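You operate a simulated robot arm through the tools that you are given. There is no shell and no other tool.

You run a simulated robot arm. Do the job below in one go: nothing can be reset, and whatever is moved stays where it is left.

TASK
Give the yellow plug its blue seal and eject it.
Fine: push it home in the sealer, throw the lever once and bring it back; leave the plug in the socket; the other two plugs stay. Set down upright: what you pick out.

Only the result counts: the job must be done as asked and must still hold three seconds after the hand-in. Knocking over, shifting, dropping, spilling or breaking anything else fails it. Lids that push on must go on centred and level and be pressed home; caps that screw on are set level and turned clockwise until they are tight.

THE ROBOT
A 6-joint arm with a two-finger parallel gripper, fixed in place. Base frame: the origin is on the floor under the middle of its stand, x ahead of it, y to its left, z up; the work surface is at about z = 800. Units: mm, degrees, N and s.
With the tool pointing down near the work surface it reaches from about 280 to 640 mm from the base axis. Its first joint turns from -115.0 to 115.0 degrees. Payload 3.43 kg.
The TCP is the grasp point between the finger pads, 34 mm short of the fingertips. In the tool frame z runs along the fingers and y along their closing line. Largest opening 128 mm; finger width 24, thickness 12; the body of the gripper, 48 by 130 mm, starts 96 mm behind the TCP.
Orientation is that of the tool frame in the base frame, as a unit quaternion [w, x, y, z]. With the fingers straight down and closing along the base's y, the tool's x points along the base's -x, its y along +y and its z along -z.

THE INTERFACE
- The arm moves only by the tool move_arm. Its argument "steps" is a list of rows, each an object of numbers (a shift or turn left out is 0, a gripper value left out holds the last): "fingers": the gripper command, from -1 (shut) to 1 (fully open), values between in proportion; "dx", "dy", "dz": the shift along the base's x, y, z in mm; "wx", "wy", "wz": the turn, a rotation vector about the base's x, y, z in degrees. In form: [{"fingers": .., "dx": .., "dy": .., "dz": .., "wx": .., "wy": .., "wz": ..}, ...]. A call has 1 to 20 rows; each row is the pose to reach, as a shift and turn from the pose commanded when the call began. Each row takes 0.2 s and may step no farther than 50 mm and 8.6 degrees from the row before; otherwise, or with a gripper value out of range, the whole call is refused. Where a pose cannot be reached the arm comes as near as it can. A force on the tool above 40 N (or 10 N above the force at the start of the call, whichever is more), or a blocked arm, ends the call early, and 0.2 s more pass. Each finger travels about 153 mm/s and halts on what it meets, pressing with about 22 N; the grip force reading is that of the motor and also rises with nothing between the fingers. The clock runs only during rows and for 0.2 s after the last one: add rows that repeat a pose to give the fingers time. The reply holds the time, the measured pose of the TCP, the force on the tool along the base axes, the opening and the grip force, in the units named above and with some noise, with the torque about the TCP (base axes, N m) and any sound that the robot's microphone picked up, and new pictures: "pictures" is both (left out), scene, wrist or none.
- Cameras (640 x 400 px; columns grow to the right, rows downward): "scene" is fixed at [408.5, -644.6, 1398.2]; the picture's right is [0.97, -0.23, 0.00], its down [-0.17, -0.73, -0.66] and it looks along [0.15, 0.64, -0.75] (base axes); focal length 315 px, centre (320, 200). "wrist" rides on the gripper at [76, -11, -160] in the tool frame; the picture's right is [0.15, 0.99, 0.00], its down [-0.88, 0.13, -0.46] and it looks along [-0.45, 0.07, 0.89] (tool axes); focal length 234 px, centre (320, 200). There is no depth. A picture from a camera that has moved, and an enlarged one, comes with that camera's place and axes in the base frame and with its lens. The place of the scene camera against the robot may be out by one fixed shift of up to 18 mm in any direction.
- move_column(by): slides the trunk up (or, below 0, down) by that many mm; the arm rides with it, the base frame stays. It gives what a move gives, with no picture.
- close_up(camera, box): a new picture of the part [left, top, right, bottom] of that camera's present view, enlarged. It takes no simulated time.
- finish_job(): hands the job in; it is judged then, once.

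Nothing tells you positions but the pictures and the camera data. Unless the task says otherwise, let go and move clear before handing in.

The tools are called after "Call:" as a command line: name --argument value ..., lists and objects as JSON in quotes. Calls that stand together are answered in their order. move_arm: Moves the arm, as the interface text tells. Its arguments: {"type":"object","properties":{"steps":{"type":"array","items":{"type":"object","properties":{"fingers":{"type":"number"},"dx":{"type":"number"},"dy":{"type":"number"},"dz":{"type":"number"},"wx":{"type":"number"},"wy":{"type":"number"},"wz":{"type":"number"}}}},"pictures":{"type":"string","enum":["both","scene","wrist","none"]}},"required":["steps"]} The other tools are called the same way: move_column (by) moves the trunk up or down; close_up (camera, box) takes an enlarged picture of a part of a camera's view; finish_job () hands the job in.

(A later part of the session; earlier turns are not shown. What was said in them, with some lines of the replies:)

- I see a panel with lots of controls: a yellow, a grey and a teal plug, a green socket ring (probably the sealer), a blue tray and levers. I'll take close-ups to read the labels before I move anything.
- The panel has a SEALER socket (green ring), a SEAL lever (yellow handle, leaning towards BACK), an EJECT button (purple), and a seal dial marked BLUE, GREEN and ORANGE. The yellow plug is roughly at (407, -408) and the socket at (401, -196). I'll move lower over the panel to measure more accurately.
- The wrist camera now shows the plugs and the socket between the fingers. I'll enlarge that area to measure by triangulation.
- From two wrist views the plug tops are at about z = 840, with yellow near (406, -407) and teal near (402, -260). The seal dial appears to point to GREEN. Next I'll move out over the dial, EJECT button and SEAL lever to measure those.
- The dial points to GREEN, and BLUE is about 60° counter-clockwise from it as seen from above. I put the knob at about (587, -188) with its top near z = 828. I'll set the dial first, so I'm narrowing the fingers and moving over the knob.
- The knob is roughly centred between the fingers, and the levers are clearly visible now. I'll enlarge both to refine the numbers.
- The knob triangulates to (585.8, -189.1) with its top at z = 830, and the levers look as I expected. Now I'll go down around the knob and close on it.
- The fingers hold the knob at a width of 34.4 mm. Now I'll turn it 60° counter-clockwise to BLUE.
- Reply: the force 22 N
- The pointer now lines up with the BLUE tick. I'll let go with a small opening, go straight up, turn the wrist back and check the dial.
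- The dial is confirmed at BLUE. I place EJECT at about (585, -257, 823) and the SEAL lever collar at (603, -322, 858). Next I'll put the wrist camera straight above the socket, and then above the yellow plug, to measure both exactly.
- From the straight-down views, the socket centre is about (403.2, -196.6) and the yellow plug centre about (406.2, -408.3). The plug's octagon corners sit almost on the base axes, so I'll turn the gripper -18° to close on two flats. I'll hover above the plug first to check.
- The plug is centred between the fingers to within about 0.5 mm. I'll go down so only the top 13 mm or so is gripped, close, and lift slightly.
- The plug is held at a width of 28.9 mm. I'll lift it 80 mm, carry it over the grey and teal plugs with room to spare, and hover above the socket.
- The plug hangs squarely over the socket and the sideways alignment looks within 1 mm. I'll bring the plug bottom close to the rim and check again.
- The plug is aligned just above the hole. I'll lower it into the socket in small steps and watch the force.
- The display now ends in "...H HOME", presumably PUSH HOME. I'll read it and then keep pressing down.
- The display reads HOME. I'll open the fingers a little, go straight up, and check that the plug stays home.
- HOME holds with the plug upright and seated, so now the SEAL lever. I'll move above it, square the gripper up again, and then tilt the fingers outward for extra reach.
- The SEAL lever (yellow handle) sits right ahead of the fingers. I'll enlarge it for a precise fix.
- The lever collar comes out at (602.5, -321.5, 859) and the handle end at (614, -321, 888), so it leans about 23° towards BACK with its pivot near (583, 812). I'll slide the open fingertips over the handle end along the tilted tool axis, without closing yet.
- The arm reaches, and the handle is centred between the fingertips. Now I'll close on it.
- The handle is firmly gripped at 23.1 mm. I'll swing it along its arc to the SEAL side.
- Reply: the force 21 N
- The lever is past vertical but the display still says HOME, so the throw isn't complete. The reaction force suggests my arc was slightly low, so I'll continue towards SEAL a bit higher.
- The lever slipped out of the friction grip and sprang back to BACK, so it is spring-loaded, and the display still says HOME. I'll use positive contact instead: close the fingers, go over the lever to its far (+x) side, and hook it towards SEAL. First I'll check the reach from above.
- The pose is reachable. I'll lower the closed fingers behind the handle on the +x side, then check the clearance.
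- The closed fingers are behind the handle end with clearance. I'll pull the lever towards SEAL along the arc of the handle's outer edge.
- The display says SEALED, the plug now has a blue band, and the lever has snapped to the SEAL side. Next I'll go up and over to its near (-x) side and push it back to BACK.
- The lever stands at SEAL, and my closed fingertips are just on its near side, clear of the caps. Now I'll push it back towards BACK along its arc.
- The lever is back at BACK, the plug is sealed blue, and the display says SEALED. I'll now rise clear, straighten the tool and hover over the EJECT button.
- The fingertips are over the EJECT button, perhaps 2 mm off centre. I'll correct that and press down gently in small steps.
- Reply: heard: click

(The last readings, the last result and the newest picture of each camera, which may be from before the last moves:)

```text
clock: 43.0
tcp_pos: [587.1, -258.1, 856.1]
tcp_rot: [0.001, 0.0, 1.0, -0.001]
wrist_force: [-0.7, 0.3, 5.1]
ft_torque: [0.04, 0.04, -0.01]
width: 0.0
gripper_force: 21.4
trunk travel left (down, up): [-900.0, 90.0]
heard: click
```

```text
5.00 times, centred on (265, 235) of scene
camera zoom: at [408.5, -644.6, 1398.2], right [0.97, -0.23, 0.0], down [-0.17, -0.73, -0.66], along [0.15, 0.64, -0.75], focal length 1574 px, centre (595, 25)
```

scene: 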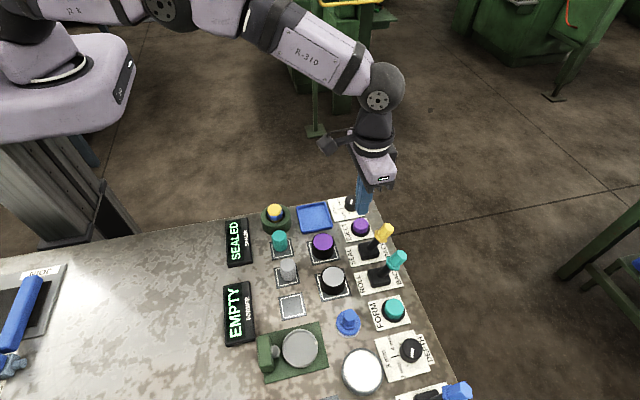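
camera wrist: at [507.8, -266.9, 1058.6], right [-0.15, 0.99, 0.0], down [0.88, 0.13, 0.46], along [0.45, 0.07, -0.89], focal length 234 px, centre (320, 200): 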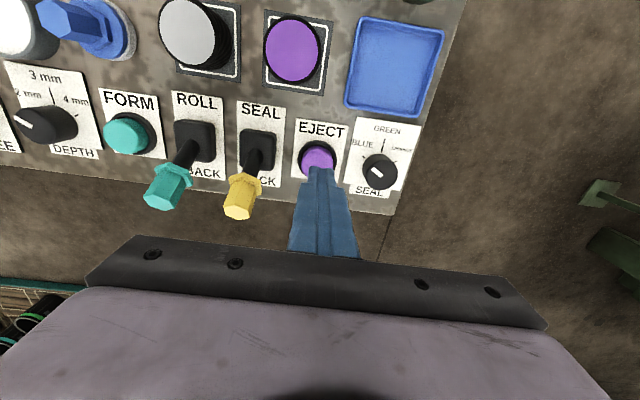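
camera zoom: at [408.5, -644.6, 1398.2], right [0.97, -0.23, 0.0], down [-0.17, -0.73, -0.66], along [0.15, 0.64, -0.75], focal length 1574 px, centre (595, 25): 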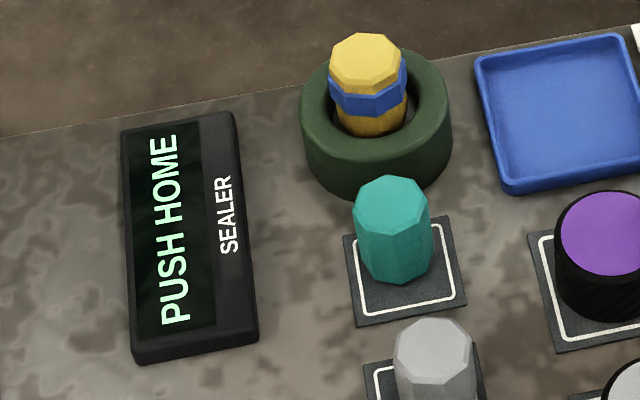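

EJECT clicked. The sealed plug has risen in the socket and the display reads PUSH HOME. I'll lift off the button, move clear and check everything once more.

Call:
move_arm --steps '[{"dz": 15}, {"dz": 50}, {"dz": 95}, {"dz": 130}, {"dx": -40, "dz": 150}, {"dx": -80, "dz": 160}, {"dx": -80, "dz": 160}]' --pictures "both"

Call:
close_up --camera "scene" --box '[215, 190, 315, 275]'

Call:
close_up --camera "scene" --box '[320, 190, 420, 290]'

Call:
close_up --camera "wrist" --box '[170, 0, 400, 140]'

```text
clock: 44.6
tcp_pos: [506.9, -258.5, 1013.7]
tcp_rot: [0.0, 0.0, 1.0, 0.0]
wrist_force: [0.8, 0.4, -0.1]
ft_torque: [-0.01, 0.02, 0.0]
width: 0.0
gripper_force: 21.8
trunk travel left (down, up): [-900.0, 90.0]
camera wrist: at [430.5, -268.7, 1173.2], right [-0.15, 0.99, 0.0], down [0.88, 0.13, 0.46], along [0.45, 0.07, -0.89], focal length 234 px, centre (320, 200)
```

scene: 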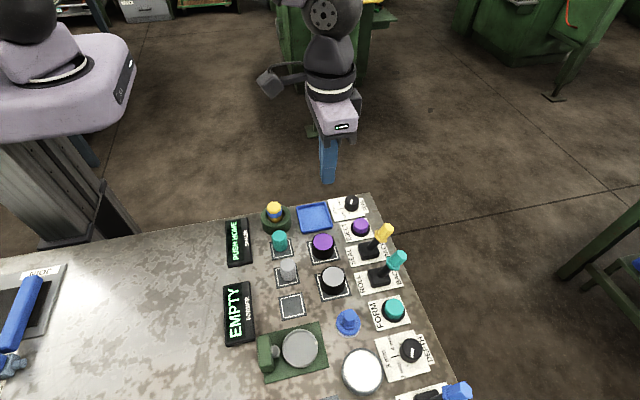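
wrist: 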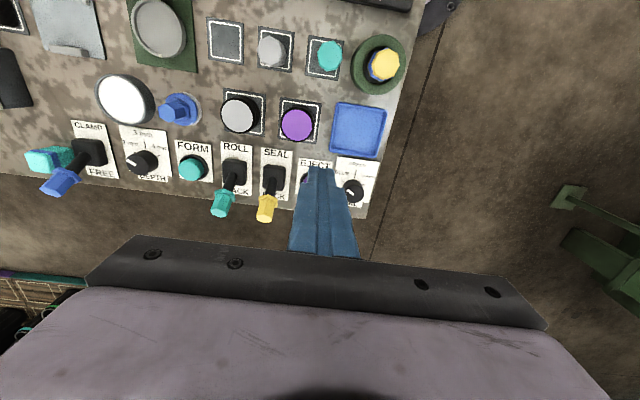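

```text
4.71 times, centred on (265, 232) of scene
camera zoom: at [408.5, -644.6, 1398.2], right [0.97, -0.23, 0.0], down [-0.17, -0.73, -0.66], along [0.15, 0.64, -0.75], focal length 1481 px, centre (579, 47)
```

zoom: 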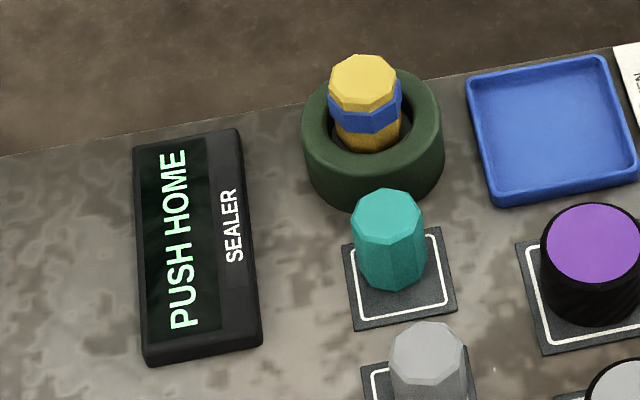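

```text
4.00 times, centred on (370, 240) of scene
camera zoom: at [408.5, -644.6, 1398.2], right [0.97, -0.23, 0.0], down [-0.17, -0.73, -0.66], along [0.15, 0.64, -0.75], focal length 1259 px, centre (120, 40)
```

zoom: 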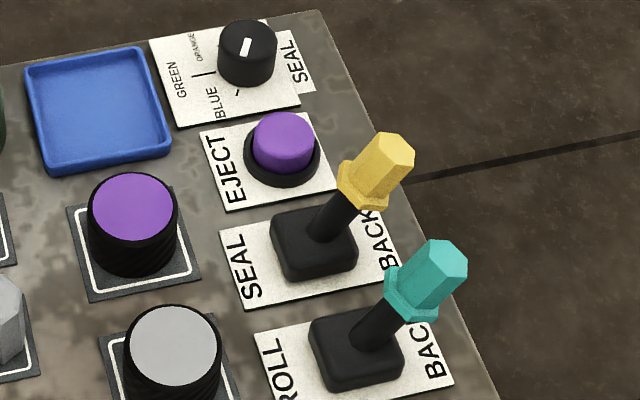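

```text
2.78 times, centred on (285, 70) of wrist
camera zoom: at [430.5, -268.7, 1173.2], right [-0.15, 0.99, 0.0], down [0.88, 0.13, 0.46], along [0.45, 0.07, -0.89], focal length 652 px, centre (417, 562)
```

zoom: 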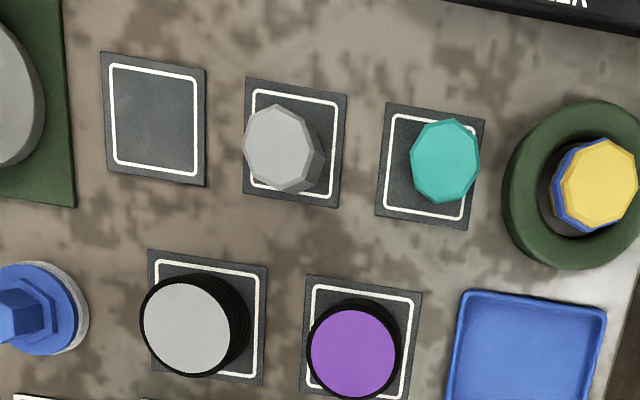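

The yellow plug stands upright in the sealer with its blue seal, ejected and left in the socket. The SEAL lever is at BACK, EJECT is released, the other two plugs haven't moved, and the arm is clear. I'm handing the job in.

Call:
finish_job

```text
The job is handed in.
```

The yellow plug has its blue seal and is ejected. It stands upright in the sealer socket, as you asked. I've handed the job in, but no verdict has come back yet.

- **Seal colour:** I turned the seal dial from GREEN to BLUE before sealing.
- **Sealing:** I pushed the plug in until the display read HOME. Throwing the lever changed it to SEALED and put a blue band on the plug.
- **Lever:** My first pull slipped partway and the lever sprang back on its own, with the display still at HOME. I then threw it fully once and brought it back to BACK.
- **Eject:** The button clicked, the plug rose in the socket and the display now reads PUSH HOME.
- **Everything else:** The grey and teal plugs are still on their pads, and I saw nothing else moved. The arm is clear of the panel.
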